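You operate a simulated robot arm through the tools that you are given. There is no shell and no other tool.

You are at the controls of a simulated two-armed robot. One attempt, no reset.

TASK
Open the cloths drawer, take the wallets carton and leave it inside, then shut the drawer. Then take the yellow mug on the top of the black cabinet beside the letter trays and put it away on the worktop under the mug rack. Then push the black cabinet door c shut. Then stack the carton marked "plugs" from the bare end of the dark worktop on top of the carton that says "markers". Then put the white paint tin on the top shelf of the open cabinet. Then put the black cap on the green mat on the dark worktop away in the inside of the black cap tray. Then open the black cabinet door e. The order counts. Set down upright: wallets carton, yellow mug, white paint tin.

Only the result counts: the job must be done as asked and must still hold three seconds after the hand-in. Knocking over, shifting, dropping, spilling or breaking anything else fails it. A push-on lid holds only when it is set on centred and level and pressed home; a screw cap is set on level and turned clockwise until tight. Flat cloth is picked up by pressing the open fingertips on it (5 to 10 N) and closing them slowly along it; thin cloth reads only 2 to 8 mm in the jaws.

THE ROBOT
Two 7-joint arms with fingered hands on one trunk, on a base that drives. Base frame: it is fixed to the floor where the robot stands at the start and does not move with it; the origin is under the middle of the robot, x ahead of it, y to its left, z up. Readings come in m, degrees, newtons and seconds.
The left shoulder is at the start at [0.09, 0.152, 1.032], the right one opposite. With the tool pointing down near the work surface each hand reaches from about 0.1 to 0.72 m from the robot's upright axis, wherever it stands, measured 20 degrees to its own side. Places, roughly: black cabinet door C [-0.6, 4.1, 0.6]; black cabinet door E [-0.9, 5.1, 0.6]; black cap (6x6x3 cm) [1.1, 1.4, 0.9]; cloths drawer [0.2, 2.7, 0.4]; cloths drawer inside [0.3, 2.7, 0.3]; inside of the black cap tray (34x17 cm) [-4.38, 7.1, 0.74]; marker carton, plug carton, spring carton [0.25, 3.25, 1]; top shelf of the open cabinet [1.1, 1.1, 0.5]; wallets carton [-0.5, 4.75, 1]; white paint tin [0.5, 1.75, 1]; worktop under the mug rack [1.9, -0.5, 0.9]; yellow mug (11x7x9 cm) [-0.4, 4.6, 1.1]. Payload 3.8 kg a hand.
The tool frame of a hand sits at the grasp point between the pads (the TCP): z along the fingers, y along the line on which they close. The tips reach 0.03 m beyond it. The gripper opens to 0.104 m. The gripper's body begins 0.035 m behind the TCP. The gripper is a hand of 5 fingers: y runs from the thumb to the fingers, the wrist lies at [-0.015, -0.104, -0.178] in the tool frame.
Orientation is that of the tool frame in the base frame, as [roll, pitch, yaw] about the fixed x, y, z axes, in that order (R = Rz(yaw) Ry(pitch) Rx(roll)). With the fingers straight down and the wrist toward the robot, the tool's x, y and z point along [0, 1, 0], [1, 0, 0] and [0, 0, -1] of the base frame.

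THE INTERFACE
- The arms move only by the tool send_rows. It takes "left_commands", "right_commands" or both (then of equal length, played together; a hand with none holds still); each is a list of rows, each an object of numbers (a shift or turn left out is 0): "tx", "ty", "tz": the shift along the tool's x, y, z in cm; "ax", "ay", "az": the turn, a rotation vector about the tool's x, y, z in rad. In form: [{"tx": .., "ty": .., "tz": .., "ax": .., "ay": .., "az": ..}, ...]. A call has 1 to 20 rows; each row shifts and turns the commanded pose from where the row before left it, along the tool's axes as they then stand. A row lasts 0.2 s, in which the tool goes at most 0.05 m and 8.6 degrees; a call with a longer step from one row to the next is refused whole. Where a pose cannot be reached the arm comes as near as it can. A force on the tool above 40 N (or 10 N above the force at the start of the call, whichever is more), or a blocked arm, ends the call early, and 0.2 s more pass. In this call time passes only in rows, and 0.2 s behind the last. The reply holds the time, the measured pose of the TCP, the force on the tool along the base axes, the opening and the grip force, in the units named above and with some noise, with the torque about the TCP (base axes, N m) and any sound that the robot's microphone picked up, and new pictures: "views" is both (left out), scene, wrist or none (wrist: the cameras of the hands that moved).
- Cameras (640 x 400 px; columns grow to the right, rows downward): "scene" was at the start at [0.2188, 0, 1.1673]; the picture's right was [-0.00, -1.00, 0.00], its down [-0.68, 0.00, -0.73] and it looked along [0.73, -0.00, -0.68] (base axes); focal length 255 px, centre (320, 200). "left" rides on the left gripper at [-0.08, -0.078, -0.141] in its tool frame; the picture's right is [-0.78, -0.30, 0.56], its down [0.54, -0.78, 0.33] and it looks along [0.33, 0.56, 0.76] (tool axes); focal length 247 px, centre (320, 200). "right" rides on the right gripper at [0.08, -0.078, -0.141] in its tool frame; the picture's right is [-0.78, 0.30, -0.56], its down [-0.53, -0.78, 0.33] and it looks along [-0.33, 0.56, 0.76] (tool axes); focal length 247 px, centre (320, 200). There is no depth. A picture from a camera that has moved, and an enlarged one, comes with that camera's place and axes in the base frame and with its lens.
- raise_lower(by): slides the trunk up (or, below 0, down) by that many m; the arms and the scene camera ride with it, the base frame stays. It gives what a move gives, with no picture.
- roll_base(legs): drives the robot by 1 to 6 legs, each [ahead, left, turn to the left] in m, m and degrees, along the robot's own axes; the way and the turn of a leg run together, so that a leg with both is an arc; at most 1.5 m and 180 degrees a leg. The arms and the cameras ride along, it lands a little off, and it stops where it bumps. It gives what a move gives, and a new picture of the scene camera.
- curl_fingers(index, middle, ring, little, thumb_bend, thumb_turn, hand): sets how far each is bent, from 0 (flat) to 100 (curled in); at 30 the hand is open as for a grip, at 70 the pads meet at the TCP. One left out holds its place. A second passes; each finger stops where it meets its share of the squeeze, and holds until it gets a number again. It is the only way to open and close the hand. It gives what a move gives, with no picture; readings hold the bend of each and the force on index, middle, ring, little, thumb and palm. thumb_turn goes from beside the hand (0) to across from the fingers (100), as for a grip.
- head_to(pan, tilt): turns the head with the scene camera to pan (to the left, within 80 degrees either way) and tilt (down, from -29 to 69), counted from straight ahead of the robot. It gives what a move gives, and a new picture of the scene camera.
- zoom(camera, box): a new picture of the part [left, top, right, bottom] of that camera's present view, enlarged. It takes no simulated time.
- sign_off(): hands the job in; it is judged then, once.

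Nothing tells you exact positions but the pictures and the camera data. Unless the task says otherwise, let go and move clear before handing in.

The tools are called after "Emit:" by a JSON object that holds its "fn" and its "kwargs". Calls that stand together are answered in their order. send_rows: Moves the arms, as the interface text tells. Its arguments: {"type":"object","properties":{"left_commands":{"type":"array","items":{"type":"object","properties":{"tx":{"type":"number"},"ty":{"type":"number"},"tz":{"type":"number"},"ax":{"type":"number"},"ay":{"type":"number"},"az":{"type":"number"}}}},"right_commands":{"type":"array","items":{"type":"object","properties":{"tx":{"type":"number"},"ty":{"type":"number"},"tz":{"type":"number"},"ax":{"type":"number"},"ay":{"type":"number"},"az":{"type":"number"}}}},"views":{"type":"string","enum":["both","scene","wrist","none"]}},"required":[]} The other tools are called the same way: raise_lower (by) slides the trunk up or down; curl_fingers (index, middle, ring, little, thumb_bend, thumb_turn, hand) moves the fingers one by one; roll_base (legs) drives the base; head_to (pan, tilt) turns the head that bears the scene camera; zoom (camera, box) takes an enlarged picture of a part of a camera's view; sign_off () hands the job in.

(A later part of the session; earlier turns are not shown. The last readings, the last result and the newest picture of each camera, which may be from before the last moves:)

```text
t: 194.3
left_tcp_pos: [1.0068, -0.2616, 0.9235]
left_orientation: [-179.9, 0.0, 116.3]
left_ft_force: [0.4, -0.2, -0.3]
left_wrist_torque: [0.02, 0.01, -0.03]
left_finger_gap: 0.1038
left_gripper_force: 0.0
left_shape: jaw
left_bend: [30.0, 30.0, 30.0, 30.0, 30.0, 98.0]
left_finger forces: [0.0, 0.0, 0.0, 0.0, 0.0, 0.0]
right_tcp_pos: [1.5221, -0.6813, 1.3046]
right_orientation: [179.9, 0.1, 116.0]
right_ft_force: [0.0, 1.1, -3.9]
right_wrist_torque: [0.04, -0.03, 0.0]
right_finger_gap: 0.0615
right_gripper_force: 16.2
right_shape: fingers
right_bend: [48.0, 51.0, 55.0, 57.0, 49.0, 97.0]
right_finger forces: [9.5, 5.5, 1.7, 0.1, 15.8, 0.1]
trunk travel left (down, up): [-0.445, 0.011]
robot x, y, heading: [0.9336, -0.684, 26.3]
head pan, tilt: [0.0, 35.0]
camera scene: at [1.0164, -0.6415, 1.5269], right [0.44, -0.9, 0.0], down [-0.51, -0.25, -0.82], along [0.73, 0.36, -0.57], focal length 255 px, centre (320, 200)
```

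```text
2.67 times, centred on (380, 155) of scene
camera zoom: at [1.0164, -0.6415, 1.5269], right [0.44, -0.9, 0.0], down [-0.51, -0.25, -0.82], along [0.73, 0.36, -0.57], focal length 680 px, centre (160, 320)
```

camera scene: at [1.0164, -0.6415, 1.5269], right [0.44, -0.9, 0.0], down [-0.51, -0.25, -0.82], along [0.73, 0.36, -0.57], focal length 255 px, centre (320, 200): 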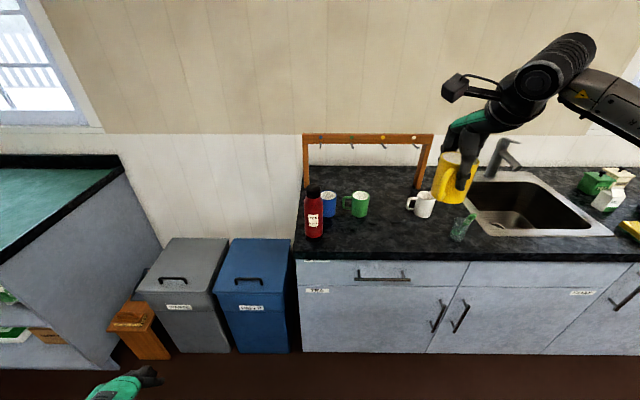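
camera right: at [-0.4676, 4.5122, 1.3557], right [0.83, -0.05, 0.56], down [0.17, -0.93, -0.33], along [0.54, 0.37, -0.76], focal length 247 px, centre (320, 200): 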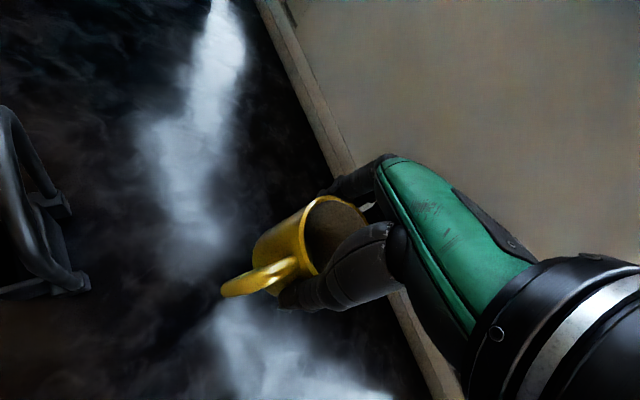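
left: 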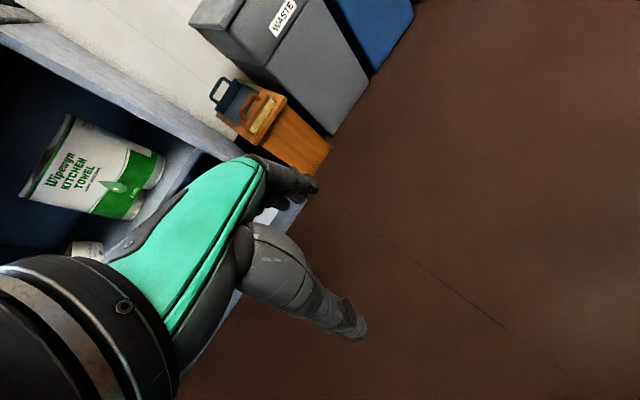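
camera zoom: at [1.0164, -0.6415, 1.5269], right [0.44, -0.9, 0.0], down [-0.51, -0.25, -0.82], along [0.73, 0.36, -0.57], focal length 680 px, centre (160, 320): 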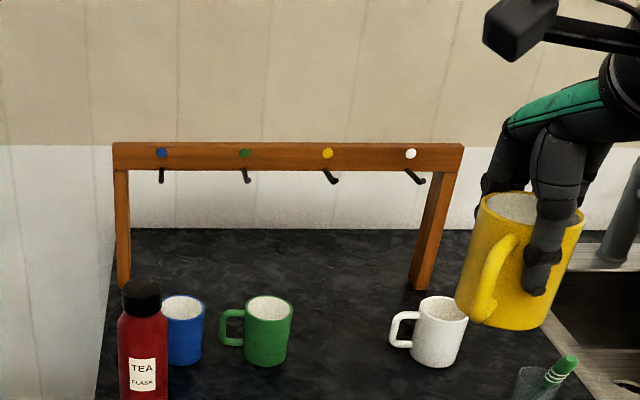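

The slot under the yellow dot is at v≈−1.30, in line with the other mugs at u≈1.475, worktop z≈0.885. I move forward.

Emit:
{"fn": "roll_base", "kwargs": {"legs": [[0.32, -0.02, -0.3]]}}

Emit:
{"fn": "raise_lower", "kwargs": {"by": -0.18}}

Emit:
{"fn": "head_to", "kwargs": {"pan": 0, "tilt": 38}}

Emit:
{"fn": "zoom", "kwargs": {"camera": "scene", "box": [280, 60, 580, 260]}}

```text
t: 196.4
left_tcp_pos: [1.3075, -0.1404, 0.9226]
left_orientation: [-179.9, 0.2, 115.6]
left_ft_force: [-1.1, 0.0, -0.3]
left_wrist_torque: [0.0, -0.03, -0.02]
left_finger_gap: 0.1038
left_gripper_force: 0.0
left_shape: jaw
left_bend: [30.0, 30.0, 30.0, 30.0, 30.0, 98.0]
left_finger forces: [0.0, 0.0, 0.1, 0.1, 0.0, 0.0]
right_tcp_pos: [1.8169, -0.565, 1.3048]
right_orientation: [179.7, 0.1, 115.4]
right_ft_force: [-0.3, 0.2, -2.7]
right_wrist_torque: [-0.01, -0.02, 0.02]
right_finger_gap: 0.0611
right_gripper_force: 15.7
right_shape: fingers
right_bend: [48.0, 51.0, 55.0, 57.0, 49.0, 97.0]
right_finger forces: [9.5, 5.4, 1.6, 0.0, 15.9, 0.0]
trunk travel left (down, up): [-0.445, 0.011]
robot x, y, heading: [1.2325, -0.5591, 25.6]
head pan, tilt: [0.0, 35.0]
camera scene: at [1.3119, -0.5207, 1.527], right [0.43, -0.9, 0.0], down [-0.52, -0.25, -0.82], along [0.74, 0.36, -0.57], focal length 255 px, centre (320, 200)
```

scene: 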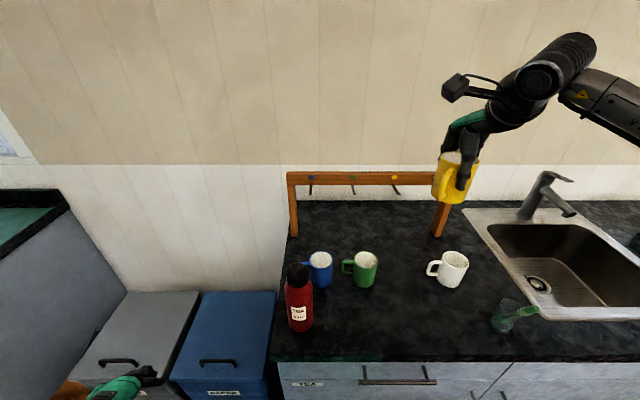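

```text
t: 198.4
left_tcp_pos: [1.309, -0.1397, 0.7434]
left_orientation: [-179.8, 0.1, 115.6]
left_ft_force: [0.4, 0.3, -0.1]
left_wrist_torque: [-0.01, 0.03, 0.01]
left_finger_gap: 0.1037
left_gripper_force: 0.0
left_shape: jaw
left_bend: [30.0, 30.0, 30.0, 30.0, 30.0, 98.0]
left_finger forces: [0.1, 0.0, 0.0, 0.0, 0.0, 0.0]
right_tcp_pos: [1.8191, -0.5638, 1.1241]
right_orientation: [179.8, 0.1, 115.4]
right_ft_force: [-0.4, 0.6, -1.9]
right_wrist_torque: [0.01, -0.05, 0.02]
right_finger_gap: 0.0613
right_gripper_force: 15.9
right_shape: fingers
right_bend: [48.0, 51.0, 55.0, 57.0, 49.0, 97.0]
right_finger forces: [9.5, 5.5, 1.6, 0.0, 15.7, 0.0]
trunk travel left (down, up): [-0.265, 0.191]
robot x, y, heading: [1.2301, -0.5582, 25.7]
head pan, tilt: [0.0, 35.0]
```

```text
t: 199.1
left_tcp_pos: [1.3091, -0.1411, 0.7428]
left_orientation: [-179.8, 0.1, 115.6]
left_ft_force: [0.1, 0.7, -0.2]
left_wrist_torque: [0.03, -0.01, 0.0]
left_finger_gap: 0.1037
left_gripper_force: 0.0
left_shape: jaw
left_bend: [30.0, 30.0, 30.0, 30.0, 30.0, 98.0]
left_finger forces: [0.0, 0.1, 0.1, 0.0, 0.0, 0.0]
right_tcp_pos: [1.819, -0.5643, 1.1237]
right_orientation: [179.9, 0.1, 115.4]
right_ft_force: [0.3, 0.2, -2.0]
right_wrist_torque: [0.03, -0.04, 0.02]
right_finger_gap: 0.0613
right_gripper_force: 16.0
right_shape: fingers
right_bend: [48.0, 51.0, 55.0, 57.0, 49.0, 97.0]
right_finger forces: [9.4, 5.4, 1.7, 0.1, 15.8, 0.0]
trunk travel left (down, up): [-0.265, 0.191]
robot x, y, heading: [1.2323, -0.5565, 25.8]
head pan, tilt: [0.0, 38.0]
camera scene: at [1.3504, -0.5024, 1.3287], right [0.43, -0.9, 0.0], down [-0.62, -0.3, -0.72], along [0.65, 0.31, -0.69], focal length 255 px, centre (320, 200)
```

scene: 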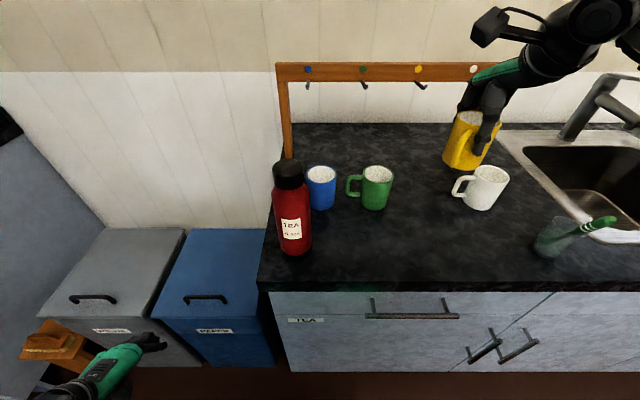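

```text
2.00 times, centred on (430, 160) of scene
camera zoom: at [1.3504, -0.5024, 1.3287], right [0.43, -0.9, 0.0], down [-0.62, -0.3, -0.72], along [0.65, 0.31, -0.69], focal length 510 px, centre (100, 280)
```

zoom: 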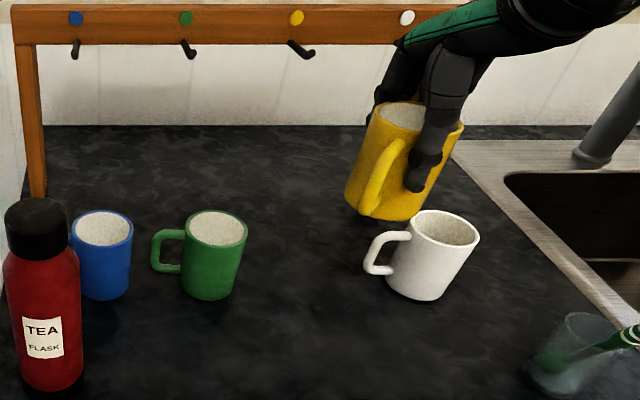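

The gap between the green and white mugs is ready. Forward 7.8 cm, then down in steps.

Emit:
{"fn": "send_rows", "kwargs": {"right_commands": [{"ty": 3.9}, {"ty": 3.9}, {"tz": 3.5}, {"tz": 3.5}, {"tz": 3}], "views": "both"}}

Emit:
{"fn": "zoom", "kwargs": {"camera": "scene", "box": [280, 60, 580, 260]}}

```text
t: 200.3
left_tcp_pos: [1.3092, -0.1408, 0.7425]
left_orientation: [-179.8, 0.1, 115.7]
left_ft_force: [0.1, -0.5, -0.5]
left_wrist_torque: [0.0, 0.0, -0.01]
left_finger_gap: 0.1039
left_gripper_force: 0.1
left_shape: jaw
left_bend: [30.0, 30.0, 30.0, 30.0, 30.0, 98.0]
left_finger forces: [0.0, 0.0, 0.1, 0.0, 0.0, 0.0]
right_tcp_pos: [1.8919, -0.531, 1.0244]
right_orientation: [179.7, 0.1, 115.5]
right_ft_force: [-0.5, -0.1, -2.7]
right_wrist_torque: [0.0, -0.02, 0.0]
right_finger_gap: 0.0612
right_gripper_force: 16.1
right_shape: fingers
right_bend: [48.0, 51.0, 55.0, 57.0, 49.0, 97.0]
right_finger forces: [9.6, 5.3, 1.6, 0.0, 15.6, 0.1]
trunk travel left (down, up): [-0.265, 0.191]
robot x, y, heading: [1.2334, -0.558, 25.8]
head pan, tilt: [0.0, 38.0]
camera scene: at [1.351, -0.5021, 1.3285], right [0.43, -0.9, 0.0], down [-0.62, -0.3, -0.72], along [0.65, 0.31, -0.69], focal length 255 px, centre (320, 200)
camera right: at [1.7866, -0.4931, 1.1649], right [0.6, -0.57, 0.56], down [-0.47, -0.82, -0.33], along [0.65, -0.06, -0.76], focal length 247 px, centre (320, 200)
```

scene: 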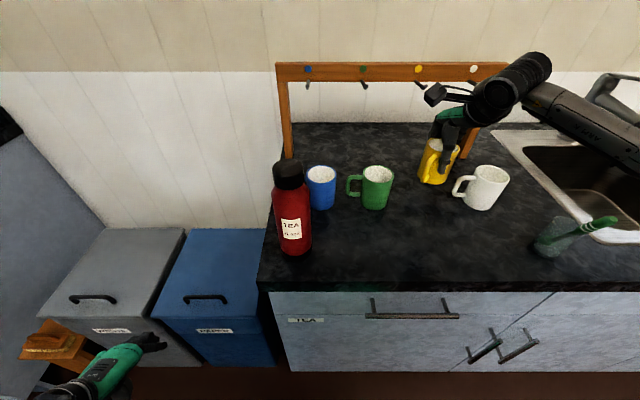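
right: 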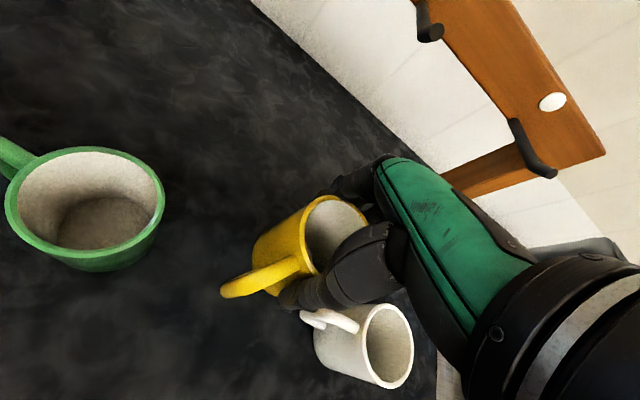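

```text
2.00 times, centred on (430, 160) of scene
camera zoom: at [1.351, -0.5021, 1.3285], right [0.43, -0.9, 0.0], down [-0.62, -0.3, -0.72], along [0.65, 0.31, -0.69], focal length 510 px, centre (100, 280)
```

zoom: 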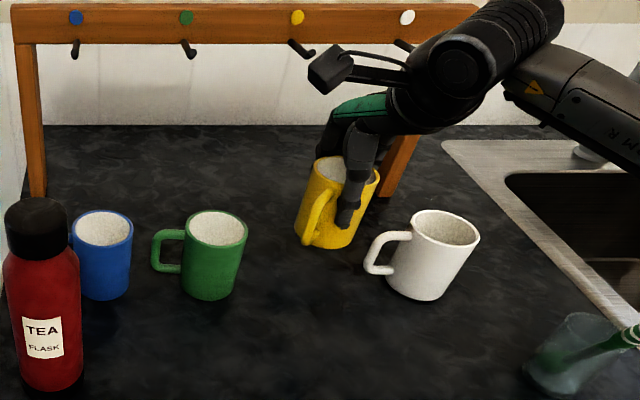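

From the wrist view the neighbouring mugs line up at u≈1.43; I shift back 2.5 cm to line up, then lower gently.

Emit:
{"fn": "send_rows", "kwargs": {"right_commands": [{"ty": -2.5, "tx": 0.4}, {"tz": 2.5}, {"tz": 1.5}], "views": "none"}}

Emit:
{"fn": "send_rows", "kwargs": {"right_commands": [{"tz": 0.8}], "views": "none"}}

Emit:
{"fn": "send_rows", "kwargs": {"right_commands": [{"tz": 0.6}], "views": "both"}}

```text
t: 201.1
left_tcp_pos: [1.3101, -0.1399, 0.7425]
left_orientation: [-179.8, 0.0, 115.7]
left_ft_force: [0.1, 0.1, -0.6]
left_wrist_torque: [-0.03, 0.0, 0.01]
left_finger_gap: 0.104
left_gripper_force: 0.0
left_shape: jaw
left_bend: [30.0, 30.0, 30.0, 30.0, 30.0, 98.0]
left_finger forces: [0.0, 0.0, 0.0, 0.0, 0.0, 0.0]
right_tcp_pos: [1.8667, -0.5366, 0.9842]
right_orientation: [179.9, 0.2, 115.5]
right_ft_force: [-1.0, -0.2, -2.1]
right_wrist_torque: [0.05, -0.02, 0.02]
right_finger_gap: 0.0608
right_gripper_force: 16.1
right_shape: fingers
right_bend: [48.0, 51.0, 55.0, 57.0, 49.0, 97.0]
right_finger forces: [9.5, 5.3, 1.7, 0.0, 15.5, 0.1]
trunk travel left (down, up): [-0.265, 0.191]
robot x, y, heading: [1.2316, -0.5611, 25.9]
head pan, tilt: [0.0, 38.0]
```

```text
t: 201.5
left_tcp_pos: [1.3086, -0.1399, 0.7432]
left_orientation: [-179.8, 0.1, 115.7]
left_ft_force: [0.4, -0.4, -0.1]
left_wrist_torque: [0.01, -0.02, 0.0]
left_finger_gap: 0.1037
left_gripper_force: 0.1
left_shape: jaw
left_bend: [30.0, 30.0, 30.0, 30.0, 30.0, 98.0]
left_finger forces: [0.0, 0.0, 0.0, 0.1, 0.1, 0.1]
right_tcp_pos: [1.8672, -0.5365, 0.9765]
right_orientation: [179.8, 0.1, 115.5]
right_ft_force: [0.4, 0.7, -2.2]
right_wrist_torque: [0.01, -0.05, 0.0]
right_finger_gap: 0.061
right_gripper_force: 15.9
right_shape: fingers
right_bend: [48.0, 51.0, 55.0, 57.0, 49.0, 97.0]
right_finger forces: [9.4, 5.4, 1.7, 0.0, 15.4, 0.0]
trunk travel left (down, up): [-0.265, 0.191]
robot x, y, heading: [1.231, -0.5603, 25.6]
head pan, tilt: [0.0, 38.0]
```

```text
t: 201.9
left_tcp_pos: [1.3084, -0.1398, 0.7437]
left_orientation: [-179.9, 0.2, 115.7]
left_ft_force: [0.4, 0.2, -1.2]
left_wrist_torque: [-0.02, 0.02, -0.03]
left_finger_gap: 0.1038
left_gripper_force: 0.1
left_shape: jaw
left_bend: [30.0, 30.0, 30.0, 30.0, 30.0, 98.0]
left_finger forces: [0.0, 0.0, 0.0, 0.0, 0.1, 0.0]
right_tcp_pos: [1.8659, -0.5357, 0.9739]
right_orientation: [179.4, 0.1, 115.6]
right_ft_force: [-0.9, 1.1, 8.6]
right_wrist_torque: [0.02, -0.29, -0.02]
right_finger_gap: 0.0613
right_gripper_force: 17.4
right_shape: fingers
right_bend: [48.0, 51.0, 55.0, 57.0, 49.0, 97.0]
right_finger forces: [9.7, 6.2, 2.2, 0.0, 17.0, 0.1]
trunk travel left (down, up): [-0.265, 0.191]
robot x, y, heading: [1.2306, -0.5604, 25.8]
head pan, tilt: [0.0, 38.0]
camera scene: at [1.3481, -0.5024, 1.3291], right [0.43, -0.9, 0.0], down [-0.62, -0.3, -0.73], along [0.65, 0.31, -0.69], focal length 255 px, centre (320, 200)
camera right: at [1.7595, -0.5, 1.1136], right [0.6, -0.57, 0.56], down [-0.47, -0.82, -0.34], along [0.65, -0.06, -0.75], focal length 247 px, centre (320, 200)
```

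scene: 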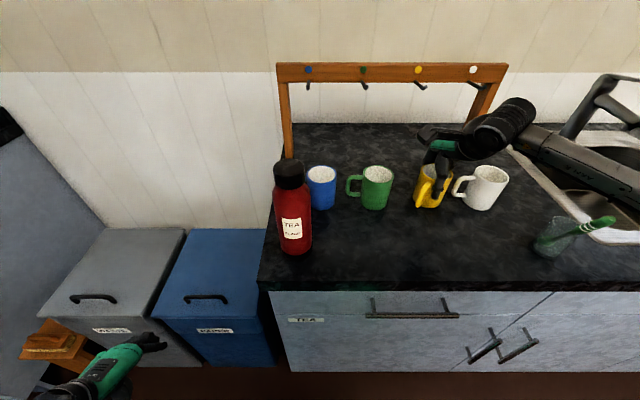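
right: 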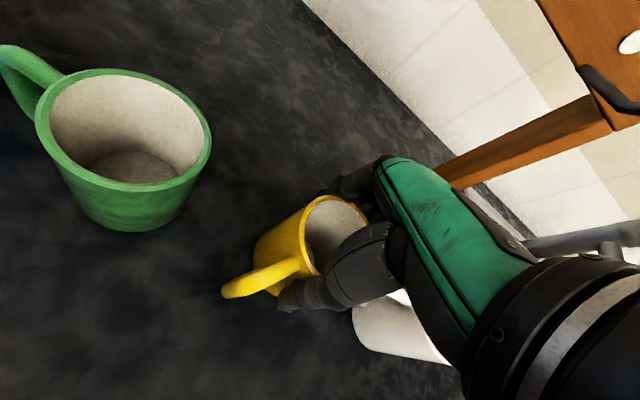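

The mug touches down (8.6 N). I release it gently.

Emit:
{"fn": "send_rows", "kwargs": {"right_commands": [{"tz": -0.3}], "views": "none"}}

Emit:
{"fn": "curl_fingers", "kwargs": {"hand": "right", "index": 38, "middle": 38, "ring": 38, "little": 38, "thumb_bend": 38}}

Emit:
{"fn": "curl_fingers", "kwargs": {"hand": "right", "index": 30, "middle": 30, "ring": 30, "little": 30, "thumb_bend": 28}}

Emit:
{"fn": "send_rows", "kwargs": {"right_commands": [{"tz": -0.7}, {"tz": -1.5}], "views": "both"}}

```text
t: 202.3
left_tcp_pos: [1.3088, -0.1397, 0.7429]
left_orientation: [-179.7, 0.1, 115.7]
left_ft_force: [0.1, -1.1, -0.1]
left_wrist_torque: [0.0, -0.01, -0.02]
left_finger_gap: 0.1039
left_gripper_force: 0.0
left_shape: jaw
left_bend: [30.0, 30.0, 30.0, 30.0, 30.0, 98.0]
left_finger forces: [0.0, 0.1, 0.1, 0.0, 0.1, 0.0]
right_tcp_pos: [1.8652, -0.5374, 0.9725]
right_orientation: [179.7, 0.1, 115.6]
right_ft_force: [1.0, 1.0, 5.2]
right_wrist_torque: [0.03, -0.29, -0.03]
right_finger_gap: 0.0611
right_gripper_force: 16.9
right_shape: fingers
right_bend: [48.0, 51.0, 55.0, 57.0, 49.0, 97.0]
right_finger forces: [9.9, 6.2, 2.3, 0.0, 16.4, 0.0]
trunk travel left (down, up): [-0.265, 0.191]
robot x, y, heading: [1.2337, -0.5592, 25.6]
head pan, tilt: [0.0, 38.0]
```

```text
t: 203.3
left_tcp_pos: [1.308, -0.1398, 0.744]
left_orientation: [-179.8, 0.0, 115.7]
left_ft_force: [0.6, -0.7, 0.0]
left_wrist_torque: [0.0, -0.01, -0.03]
left_finger_gap: 0.1038
left_gripper_force: 0.0
left_shape: jaw
left_bend: [30.0, 30.0, 30.0, 30.0, 30.0, 98.0]
left_finger forces: [0.1, 0.1, 0.1, 0.0, 0.0, 0.0]
right_tcp_pos: [1.8665, -0.5368, 0.9738]
right_orientation: [179.8, 0.1, 115.4]
right_ft_force: [-0.2, 0.6, -0.4]
right_wrist_torque: [-0.01, 0.0, 0.0]
right_finger_gap: 0.083
right_gripper_force: 0.0
right_shape: fingers
right_bend: [38.0, 38.0, 38.0, 38.0, 38.0, 97.0]
right_finger forces: [0.0, 0.0, 0.1, 0.1, 0.2, 0.1]
trunk travel left (down, up): [-0.265, 0.191]
robot x, y, heading: [1.2286, -0.5571, 25.7]
head pan, tilt: [0.0, 38.0]
```

```text
t: 204.3
left_tcp_pos: [1.3088, -0.1405, 0.7432]
left_orientation: [-179.8, 0.2, 115.7]
left_ft_force: [-0.6, -0.6, 0.4]
left_wrist_torque: [0.0, -0.01, 0.03]
left_finger_gap: 0.1038
left_gripper_force: 0.0
left_shape: jaw
left_bend: [30.0, 30.0, 30.0, 30.0, 30.0, 98.0]
left_finger forces: [0.0, 0.1, 0.0, 0.1, 0.0, 0.0]
right_tcp_pos: [1.867, -0.5369, 0.9731]
right_orientation: [179.8, 0.1, 115.3]
right_ft_force: [0.3, -0.3, 0.2]
right_wrist_torque: [0.01, 0.01, -0.02]
right_finger_gap: 0.1047
right_gripper_force: 0.1
right_shape: fingers
right_bend: [30.0, 30.0, 30.0, 30.0, 28.0, 95.0]
right_finger forces: [0.0, 0.0, 0.0, 0.1, 0.0, 0.0]
trunk travel left (down, up): [-0.265, 0.191]
robot x, y, heading: [1.2327, -0.557, 25.6]
head pan, tilt: [0.0, 38.0]
```

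```text
t: 204.9
left_tcp_pos: [1.3089, -0.1401, 0.7436]
left_orientation: [-179.9, 0.1, 115.7]
left_ft_force: [-0.2, 0.2, 0.1]
left_wrist_torque: [-0.02, 0.04, 0.03]
left_finger_gap: 0.1036
left_gripper_force: 0.1
left_shape: jaw
left_bend: [30.0, 30.0, 30.0, 30.0, 30.0, 98.0]
left_finger forces: [0.0, 0.1, 0.1, 0.0, 0.0, 0.0]
right_tcp_pos: [1.8664, -0.5377, 0.9955]
right_orientation: [179.8, 0.1, 115.5]
right_ft_force: [-0.7, 0.7, -0.5]
right_wrist_torque: [0.02, 0.0, 0.0]
right_finger_gap: 0.1048
right_gripper_force: 0.1
right_shape: fingers
right_bend: [30.0, 30.0, 30.0, 30.0, 28.0, 95.0]
right_finger forces: [0.1, 0.0, 0.0, 0.1, 0.0, 0.0]
trunk travel left (down, up): [-0.265, 0.191]
robot x, y, heading: [1.231, -0.559, 25.7]
head pan, tilt: [0.0, 38.0]
camera scene: at [1.35, -0.5023, 1.3287], right [0.43, -0.9, 0.0], down [-0.62, -0.3, -0.72], along [0.65, 0.31, -0.69], focal length 255 px, centre (320, 200)
camera right: at [1.7606, -0.5004, 1.1362], right [0.6, -0.57, 0.56], down [-0.47, -0.82, -0.33], along [0.65, -0.06, -0.76], focal length 247 px, centre (320, 200)
```

scene: 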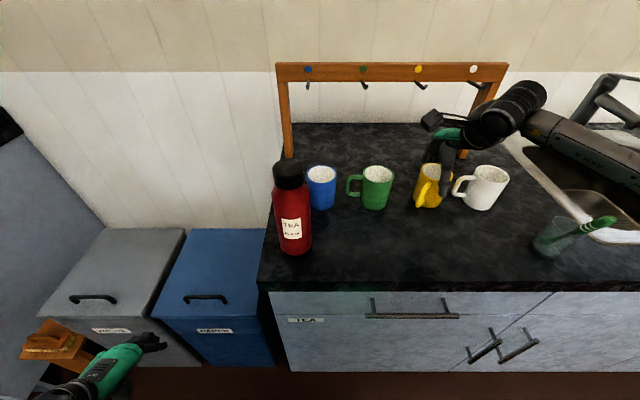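
right: 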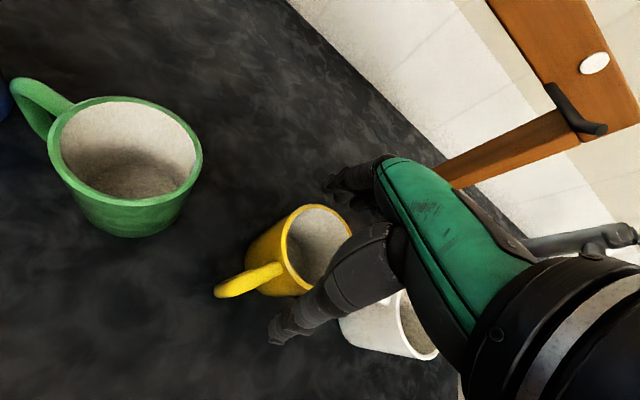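

The yellow mug stands upright. I raise the hand and back away, then check it.

Emit:
{"fn": "send_rows", "kwargs": {"right_commands": [{"tz": -4}, {"tz": -4}, {"tz": -4}, {"tz": -4}], "views": "none"}}

Emit:
{"fn": "roll_base", "kwargs": {"legs": [[-0.5, 0, 0]]}}

Emit:
{"fn": "zoom", "kwargs": {"camera": "scene", "box": [280, 0, 580, 200]}}

```text
t: 205.9
left_tcp_pos: [1.3092, -0.1398, 0.7438]
left_orientation: [-179.8, 0.1, 115.6]
left_ft_force: [0.6, -0.8, 0.9]
left_wrist_torque: [0.01, 0.01, 0.01]
left_finger_gap: 0.104
left_gripper_force: 0.0
left_shape: jaw
left_bend: [30.0, 30.0, 30.0, 30.0, 30.0, 98.0]
left_finger forces: [0.0, 0.0, 0.1, 0.0, 0.0, 0.0]
right_tcp_pos: [1.8639, -0.5354, 1.1569]
right_orientation: [179.9, 0.2, 115.5]
right_ft_force: [0.7, -0.7, 0.4]
right_wrist_torque: [0.01, 0.0, 0.01]
right_finger_gap: 0.1046
right_gripper_force: 0.0
right_shape: fingers
right_bend: [30.0, 30.0, 30.0, 30.0, 28.0, 95.0]
right_finger forces: [0.0, 0.0, 0.0, 0.0, 0.1, 0.0]
trunk travel left (down, up): [-0.265, 0.191]
robot x, y, heading: [1.2302, -0.5605, 25.9]
head pan, tilt: [0.0, 38.0]
```

```text
t: 208.8
left_tcp_pos: [0.8653, -0.3532, 0.7426]
left_orientation: [-179.8, 0.2, 115.3]
left_ft_force: [0.2, 0.6, 0.3]
left_wrist_torque: [0.0, -0.01, 0.02]
left_finger_gap: 0.1036
left_gripper_force: 0.0
left_shape: jaw
left_bend: [30.0, 30.0, 30.0, 30.0, 30.0, 98.0]
left_finger forces: [0.1, 0.0, 0.0, 0.1, 0.0, 0.0]
right_tcp_pos: [1.4172, -0.7519, 1.1564]
right_orientation: [179.8, 0.1, 115.2]
right_ft_force: [0.9, -0.4, -0.3]
right_wrist_torque: [0.0, -0.04, -0.02]
right_finger_gap: 0.1048
right_gripper_force: 0.2
right_shape: fingers
right_bend: [30.0, 30.0, 30.0, 30.0, 28.0, 95.0]
right_finger forces: [0.0, 0.0, 0.0, 0.0, 0.1, 0.0]
trunk travel left (down, up): [-0.265, 0.191]
robot x, y, heading: [0.7836, -0.7706, 25.3]
head pan, tilt: [0.0, 38.0]
camera scene: at [0.9046, -0.7161, 1.3286], right [0.43, -0.9, 0.0], down [-0.62, -0.3, -0.72], along [0.65, 0.31, -0.69], focal length 255 px, centre (320, 200)
```

scene: 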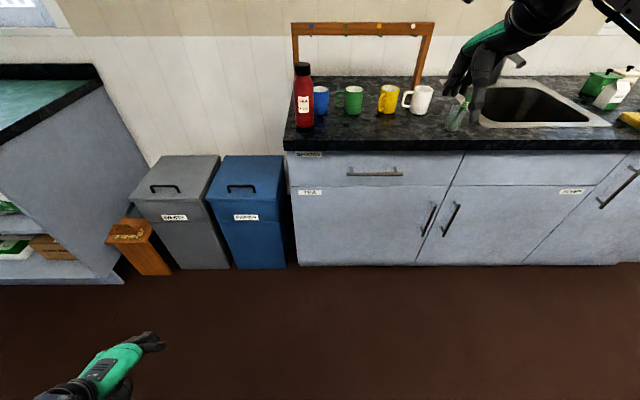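

```text
2.00 times, centred on (430, 100) of scene
camera zoom: at [0.9046, -0.7161, 1.3286], right [0.43, -0.9, 0.0], down [-0.62, -0.3, -0.72], along [0.65, 0.31, -0.69], focal length 510 px, centre (100, 400)
```

zoom: 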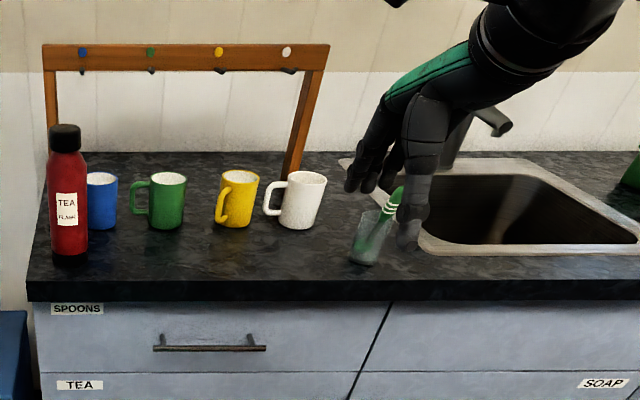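

The yellow mug stands in line under the rack. Next: door C. I drive back left along the aisle.

Emit:
{"fn": "roll_base", "kwargs": {"legs": [[-0.12, 1.4, 0], [0, 1.4, 0], [0, 1.4, 0.5], [0, 0.85, 0]]}}

Emit:
{"fn": "head_to", "kwargs": {"pan": -5, "tilt": 25}}

Emit:
{"fn": "zoom", "kwargs": {"camera": "scene", "box": [160, 60, 640, 360]}}

```text
t: 233.3
left_tcp_pos: [-1.6183, 4.1252, 0.7427]
left_orientation: [-179.8, 0.1, 118.2]
left_ft_force: [-0.1, 0.0, 0.1]
left_wrist_torque: [-0.01, 0.0, 0.03]
left_finger_gap: 0.1041
left_gripper_force: 0.1
left_shape: jaw
left_bend: [30.0, 30.0, 30.0, 30.0, 30.0, 98.0]
left_finger forces: [0.1, 0.0, 0.0, 0.1, 0.0, 0.0]
right_tcp_pos: [-1.0465, 3.756, 1.1562]
right_orientation: [179.8, 0.1, 118.1]
right_ft_force: [0.5, -0.2, 0.5]
right_wrist_torque: [-0.02, -0.03, 0.0]
right_finger_gap: 0.1047
right_gripper_force: 0.0
right_shape: fingers
right_bend: [30.0, 30.0, 30.0, 30.0, 28.0, 95.0]
right_finger forces: [0.1, 0.1, 0.1, 0.0, 0.0, 0.0]
trunk travel left (down, up): [-0.265, 0.191]
robot x, y, heading: [-1.6776, 3.7022, 28.4]
head pan, tilt: [0.0, 38.0]
camera scene: at [-1.5603, 3.7653, 1.3287], right [0.47, -0.88, 0.0], down [-0.61, -0.33, -0.72], along [0.64, 0.34, -0.69], focal length 255 px, centre (320, 200)
```

scene: 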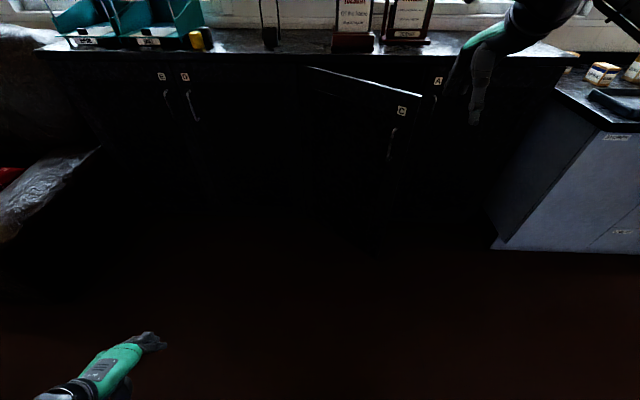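

```text
t: 234.1
left_tcp_pos: [-1.6187, 4.1254, 0.7434]
left_orientation: [-179.7, 0.1, 118.3]
left_ft_force: [-0.3, -0.2, 0.2]
left_wrist_torque: [0.03, -0.04, -0.04]
left_finger_gap: 0.104
left_gripper_force: 0.0
left_shape: jaw
left_bend: [30.0, 30.0, 30.0, 30.0, 30.0, 98.0]
left_finger forces: [0.0, 0.0, 0.1, 0.0, 0.1, 0.0]
right_tcp_pos: [-1.0454, 3.7558, 1.1573]
right_orientation: [179.8, 0.0, 118.0]
right_ft_force: [0.0, 0.4, 0.0]
right_wrist_torque: [-0.02, 0.0, -0.01]
right_finger_gap: 0.1049
right_gripper_force: 0.1
right_shape: fingers
right_bend: [30.0, 30.0, 30.0, 30.0, 28.0, 95.0]
right_finger forces: [0.1, 0.0, 0.0, 0.0, 0.1, 0.0]
trunk travel left (down, up): [-0.265, 0.191]
robot x, y, heading: [-1.6801, 3.7046, 28.3]
head pan, tilt: [-5.0, 25.0]
camera scene: at [-1.5501, 3.762, 1.3483], right [0.4, -0.92, 0.01], down [-0.46, -0.21, -0.86], along [0.79, 0.34, -0.51], focal length 255 px, centre (320, 200)
```

scene: 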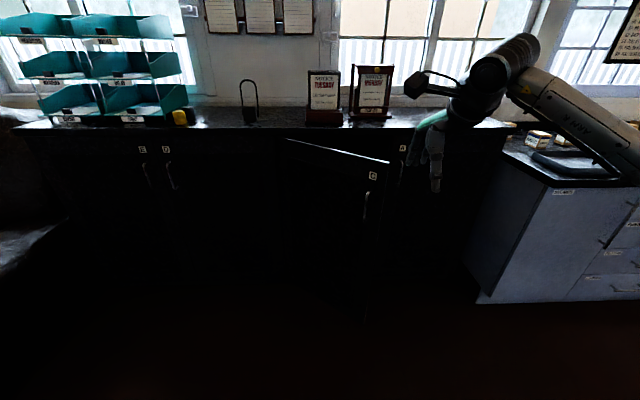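

```text
1.33 times, centred on (400, 210) of scene
camera zoom: at [-1.5501, 3.762, 1.3483], right [0.4, -0.92, 0.01], down [-0.46, -0.21, -0.86], along [0.79, 0.34, -0.51], focal length 340 px, centre (213, 187)
```

zoom: 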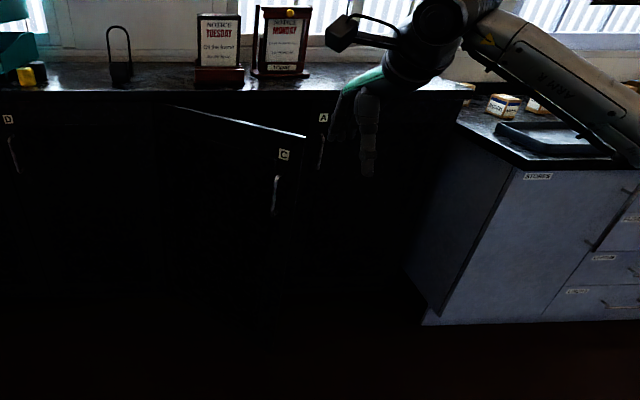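

Door C's free edge is near (u 1.14, v 3.76), top z≈0.98, handle z≈0.72–0.84. I'll push above the handle at z≈0.90 near v≈3.80. Squaring up and lowering the right hand.

Emit:
{"fn": "roll_base", "kwargs": {"legs": [[0.1, 0, -2.3]]}}

Emit:
{"fn": "send_rows", "kwargs": {"right_commands": [{"tz": 4}, {"tz": 4}, {"tz": 4}, {"tz": 4}, {"tz": 4}, {"tz": 3.5}], "views": "scene"}}

```text
t: 235.2
left_tcp_pos: [-1.5141, 4.1694, 0.7438]
left_orientation: [-179.8, 0.2, 116.1]
left_ft_force: [0.0, -0.4, -0.4]
left_wrist_torque: [-0.02, -0.02, 0.02]
left_finger_gap: 0.1038
left_gripper_force: 0.0
left_shape: jaw
left_bend: [30.0, 30.0, 30.0, 30.0, 30.0, 98.0]
left_finger forces: [0.0, 0.1, 0.1, 0.0, 0.0, 0.0]
right_tcp_pos: [-0.9559, 3.7771, 1.1566]
right_orientation: [179.8, 0.2, 115.8]
right_ft_force: [0.5, -1.2, 0.5]
right_wrist_torque: [0.0, 0.0, 0.02]
right_finger_gap: 0.1047
right_gripper_force: 0.1
right_shape: fingers
right_bend: [30.0, 30.0, 30.0, 30.0, 28.0, 95.0]
right_finger forces: [0.1, 0.0, 0.1, 0.0, 0.0, 0.0]
trunk travel left (down, up): [-0.265, 0.191]
robot x, y, heading: [-1.5912, 3.7519, 26.0]
head pan, tilt: [-5.0, 25.0]
camera scene: at [-1.4592, 3.8027, 1.3485], right [0.36, -0.93, 0.01], down [-0.47, -0.19, -0.86], along [0.81, 0.31, -0.51], focal length 255 px, centre (320, 200)
```

scene: 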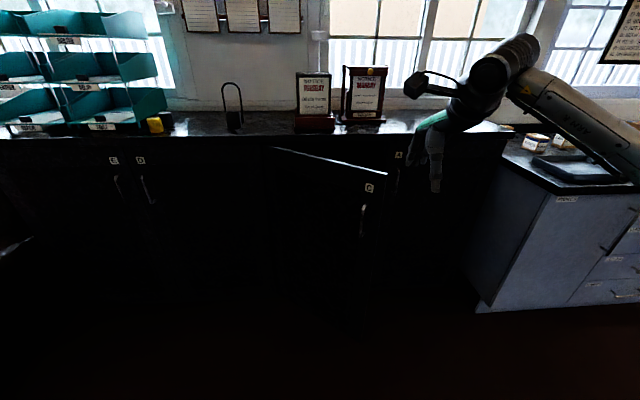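

```text
t: 236.6
left_tcp_pos: [-1.5135, 4.1677, 0.7434]
left_orientation: [-179.8, 0.1, 116.0]
left_ft_force: [0.2, 0.7, -0.8]
left_wrist_torque: [0.0, 0.01, -0.03]
left_finger_gap: 0.104
left_gripper_force: 0.0
left_shape: jaw
left_bend: [30.0, 30.0, 30.0, 30.0, 30.0, 98.0]
left_finger forces: [0.0, 0.0, 0.0, 0.0, 0.0, 0.1]
right_tcp_pos: [-0.9528, 3.7762, 0.9214]
right_orientation: [179.8, 0.1, 115.9]
right_ft_force: [0.1, -1.0, -0.2]
right_wrist_torque: [0.02, -0.01, -0.01]
right_finger_gap: 0.1046
right_gripper_force: 0.1
right_shape: fingers
right_bend: [30.0, 30.0, 30.0, 30.0, 28.0, 95.0]
right_finger forces: [0.0, 0.0, 0.0, 0.0, 0.1, 0.0]
trunk travel left (down, up): [-0.265, 0.191]
robot x, y, heading: [-1.5924, 3.7501, 26.0]
head pan, tilt: [-5.0, 25.0]
camera scene: at [-1.4586, 3.8025, 1.3483], right [0.36, -0.93, 0.01], down [-0.47, -0.19, -0.86], along [0.8, 0.31, -0.51], focal length 255 px, centre (320, 200)
```

scene: 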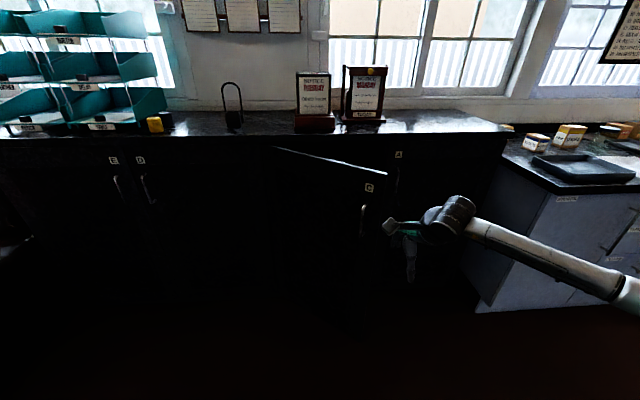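

Hand in line with the door's outer part, above the handle. I drive forward to swing it shut.

Emit:
{"fn": "roll_base", "kwargs": {"legs": [[0.32, 0, 0], [0.15, 0, 0]]}}

```text
t: 239.7
left_tcp_pos: [-1.0909, 4.3729, 0.7421]
left_orientation: [-179.8, 0.1, 115.9]
left_ft_force: [0.0, 0.3, 0.0]
left_wrist_torque: [0.02, 0.01, -0.02]
left_finger_gap: 0.1039
left_gripper_force: 0.0
left_shape: jaw
left_bend: [30.0, 30.0, 30.0, 30.0, 30.0, 98.0]
left_finger forces: [0.0, 0.0, 0.0, 0.1, 0.1, 0.0]
right_tcp_pos: [-0.5321, 3.979, 0.9224]
right_orientation: [179.7, 0.0, 115.6]
right_ft_force: [0.5, 0.4, 0.6]
right_wrist_torque: [-0.02, -0.01, -0.01]
right_finger_gap: 0.1049
right_gripper_force: 0.0
right_shape: fingers
right_bend: [30.0, 30.0, 30.0, 30.0, 28.0, 95.0]
right_finger forces: [0.0, 0.0, 0.0, 0.0, 0.0, 0.1]
trunk travel left (down, up): [-0.265, 0.191]
robot x, y, heading: [-1.1662, 3.9557, 25.8]
head pan, tilt: [-5.0, 25.0]
camera scene: at [-1.0375, 4.0069, 1.3486], right [0.36, -0.93, 0.01], down [-0.47, -0.19, -0.86], along [0.81, 0.3, -0.51], focal length 255 px, centre (320, 200)
```

scene: 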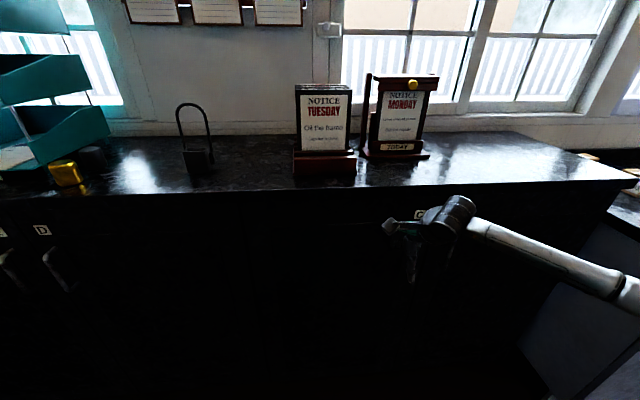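

Emit:
{"fn": "zoom", "kwargs": {"camera": "scene", "box": [200, 150, 560, 340]}}

Emit:
{"fn": "send_rows", "kwargs": {"right_commands": [{"ty": 2}, {"ty": 2}, {"ty": 1.5}], "views": "scene"}}

```text
1.78 times, centred on (380, 245) of scene
camera zoom: at [-1.0375, 4.0069, 1.3486], right [0.36, -0.93, 0.01], down [-0.47, -0.19, -0.86], along [0.81, 0.3, -0.51], focal length 453 px, centre (213, 120)
```

zoom: 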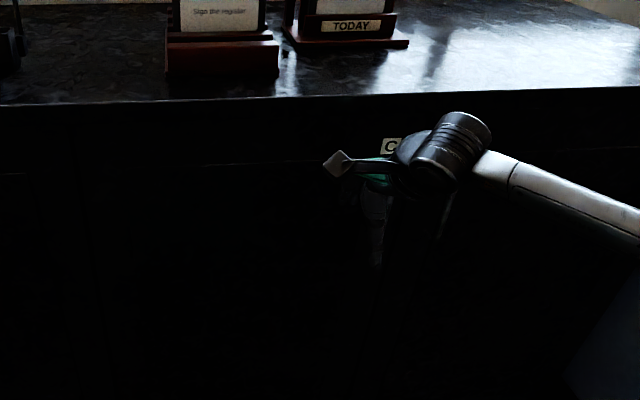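

```text
t: 240.5
left_tcp_pos: [-1.0894, 4.373, 0.7432]
left_orientation: [-179.8, 0.1, 115.8]
left_ft_force: [0.8, 0.1, 0.8]
left_wrist_torque: [0.02, 0.0, 0.01]
left_finger_gap: 0.1038
left_gripper_force: 0.1
left_shape: jaw
left_bend: [30.0, 30.0, 30.0, 30.0, 30.0, 98.0]
left_finger forces: [0.1, 0.0, 0.0, 0.0, 0.0, 0.0]
right_tcp_pos: [-0.4824, 4.0025, 0.9218]
right_orientation: [179.8, 0.0, 115.6]
right_ft_force: [0.3, -0.4, -0.7]
right_wrist_torque: [-0.01, -0.01, 0.0]
right_finger_gap: 0.1048
right_gripper_force: 0.5
right_shape: fingers
right_bend: [30.0, 30.0, 30.0, 30.0, 28.0, 95.0]
right_finger forces: [0.1, 0.3, 0.1, 0.0, 0.1, 0.1]
trunk travel left (down, up): [-0.265, 0.191]
robot x, y, heading: [-1.164, 3.954, 25.8]
head pan, tilt: [-5.0, 25.0]
camera scene: at [-1.0361, 4.0075, 1.3483], right [0.36, -0.93, 0.01], down [-0.47, -0.19, -0.86], along [0.81, 0.3, -0.51], focal length 255 px, centre (320, 200)
```

scene: 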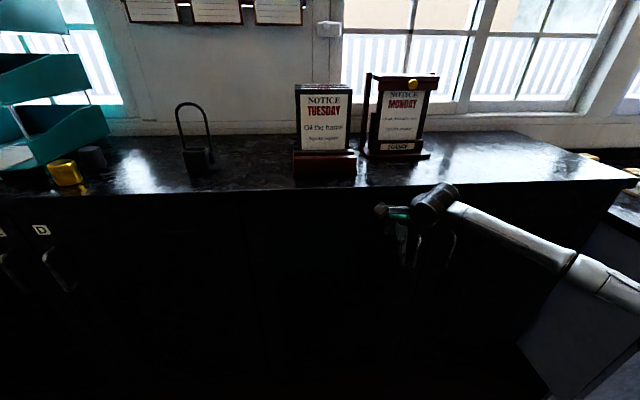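

The countertop overhang is close to my knuckles at this height, so I back off a little, lower the hand 6 cm and push on.

Emit:
{"fn": "send_rows", "kwargs": {"right_commands": [{"ty": -2}, {"tz": 3}, {"tz": 3}, {"ty": 2}, {"ty": 1.5}, {"ty": 1}], "views": "scene"}}

Emit:
{"fn": "zoom", "kwargs": {"camera": "scene", "box": [200, 150, 560, 340]}}

```text
t: 241.9
left_tcp_pos: [-1.0931, 4.3707, 0.7449]
left_orientation: [179.8, 0.2, 115.6]
left_ft_force: [-0.3, 0.3, 0.1]
left_wrist_torque: [0.01, -0.03, 0.02]
left_finger_gap: 0.1039
left_gripper_force: 0.0
left_shape: jaw
left_bend: [30.0, 30.0, 30.0, 30.0, 30.0, 98.0]
left_finger forces: [0.0, 0.0, 0.0, 0.0, 0.1, 0.1]
right_tcp_pos: [-0.4737, 4.0055, 0.8624]
right_orientation: [-179.6, 0.2, 115.4]
right_ft_force: [-34.5, -14.3, 10.0]
right_wrist_torque: [0.34, -1.04, -0.32]
right_finger_gap: 0.1035
right_gripper_force: 18.8
right_shape: fingers
right_bend: [31.0, 43.0, 34.0, 30.0, 28.0, 95.0]
right_finger forces: [1.2, 30.4, 5.9, 0.5, 0.1, 0.0]
trunk travel left (down, up): [-0.265, 0.191]
robot x, y, heading: [-1.1707, 3.9542, 25.7]
head pan, tilt: [-5.0, 25.0]
stopped in row 6 (right hand): the force on the tool passed its limit at 46 N (the readings are from after the stop); the commanded pose is now the measured one
camera scene: at [-1.046, 4.0032, 1.3495], right [0.35, -0.94, 0.01], down [-0.47, -0.18, -0.86], along [0.81, 0.3, -0.5], focal length 255 px, centre (320, 200)
```

scene: 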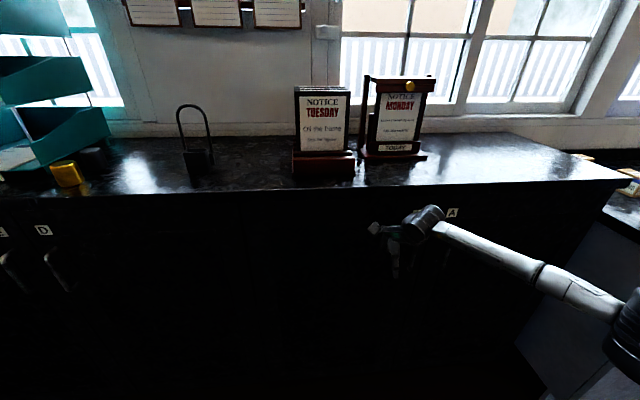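

```text
1.78 times, centred on (380, 245) of scene
camera zoom: at [-1.046, 4.0032, 1.3495], right [0.35, -0.94, 0.01], down [-0.47, -0.18, -0.86], along [0.81, 0.3, -0.5], focal length 453 px, centre (213, 120)
```

zoom: 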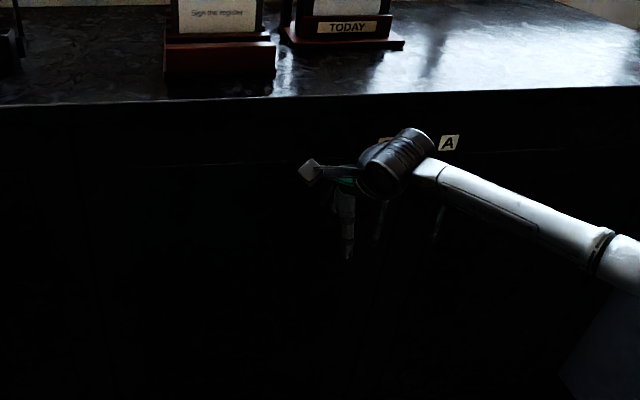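

46 N resistance and labels C and A now lie in one plane: the door is shut. I back away and check.

Emit:
{"fn": "send_rows", "kwargs": {"right_commands": [{"ty": -3}, {"ty": -3}], "views": "none"}}

Emit:
{"fn": "roll_base", "kwargs": {"legs": [[-0.4, 0, 0]]}}

Emit:
{"fn": "zoom", "kwargs": {"camera": "scene", "box": [120, 100, 520, 320]}}

```text
t: 242.5
left_tcp_pos: [-1.0911, 4.3723, 0.7434]
left_orientation: [-180.0, 0.1, 115.8]
left_ft_force: [0.3, 0.1, 0.1]
left_wrist_torque: [0.0, -0.02, -0.02]
left_finger_gap: 0.1038
left_gripper_force: 0.0
left_shape: jaw
left_bend: [30.0, 30.0, 30.0, 30.0, 30.0, 98.0]
left_finger forces: [0.1, 0.1, 0.0, 0.0, 0.1, 0.0]
right_tcp_pos: [-0.5189, 3.9832, 0.861]
right_orientation: [-179.7, 0.1, 115.6]
right_ft_force: [-0.8, 0.2, -0.2]
right_wrist_torque: [0.0, -0.05, -0.01]
right_finger_gap: 0.1047
right_gripper_force: 0.1
right_shape: fingers
right_bend: [30.0, 30.0, 30.0, 30.0, 28.0, 95.0]
right_finger forces: [0.1, 0.1, 0.0, 0.0, 0.1, 0.1]
trunk travel left (down, up): [-0.265, 0.191]
robot x, y, heading: [-1.1675, 3.9578, 26.0]
head pan, tilt: [-5.0, 25.0]
```

```text
t: 245.0
left_tcp_pos: [-1.449, 4.1999, 0.7426]
left_orientation: [-179.7, 0.0, 115.9]
left_ft_force: [0.4, 0.0, 0.1]
left_wrist_torque: [0.0, -0.02, 0.02]
left_finger_gap: 0.104
left_gripper_force: 0.1
left_shape: jaw
left_bend: [30.0, 30.0, 30.0, 30.0, 30.0, 98.0]
left_finger forces: [0.1, 0.0, 0.0, 0.0, 0.1, 0.0]
right_tcp_pos: [-0.8747, 3.813, 0.8601]
right_orientation: [-179.5, 0.1, 115.5]
right_ft_force: [-0.4, 0.5, -0.8]
right_wrist_torque: [0.0, 0.0, 0.01]
right_finger_gap: 0.1048
right_gripper_force: 0.1
right_shape: fingers
right_bend: [30.0, 30.0, 30.0, 30.0, 28.0, 95.0]
right_finger forces: [0.1, 0.0, 0.0, 0.0, 0.0, 0.1]
trunk travel left (down, up): [-0.265, 0.191]
robot x, y, heading: [-1.518, 3.7827, 26.1]
head pan, tilt: [-5.0, 25.0]
camera scene: at [-1.3947, 3.8341, 1.3483], right [0.36, -0.93, 0.01], down [-0.47, -0.19, -0.86], along [0.81, 0.3, -0.51], focal length 255 px, centre (320, 200)
```

scene: 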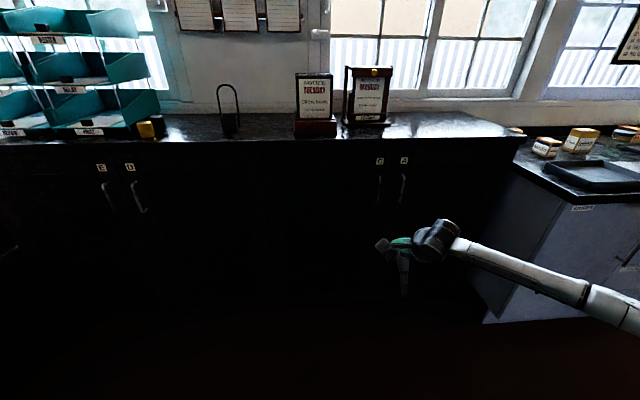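

```text
1.60 times, centred on (320, 210) of scene
camera zoom: at [-1.3947, 3.8341, 1.3483], right [0.36, -0.93, 0.01], down [-0.47, -0.19, -0.86], along [0.81, 0.3, -0.51], focal length 408 px, centre (320, 184)
```

zoom: 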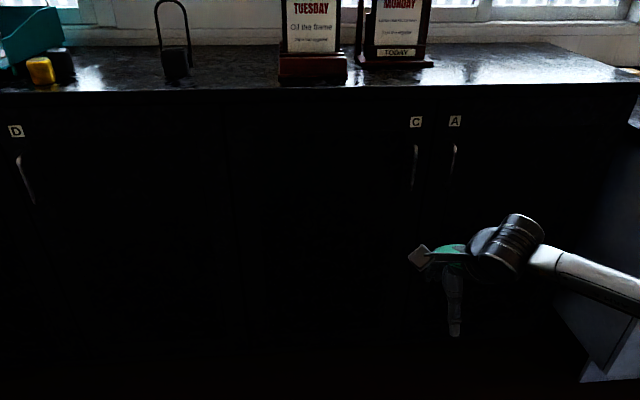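

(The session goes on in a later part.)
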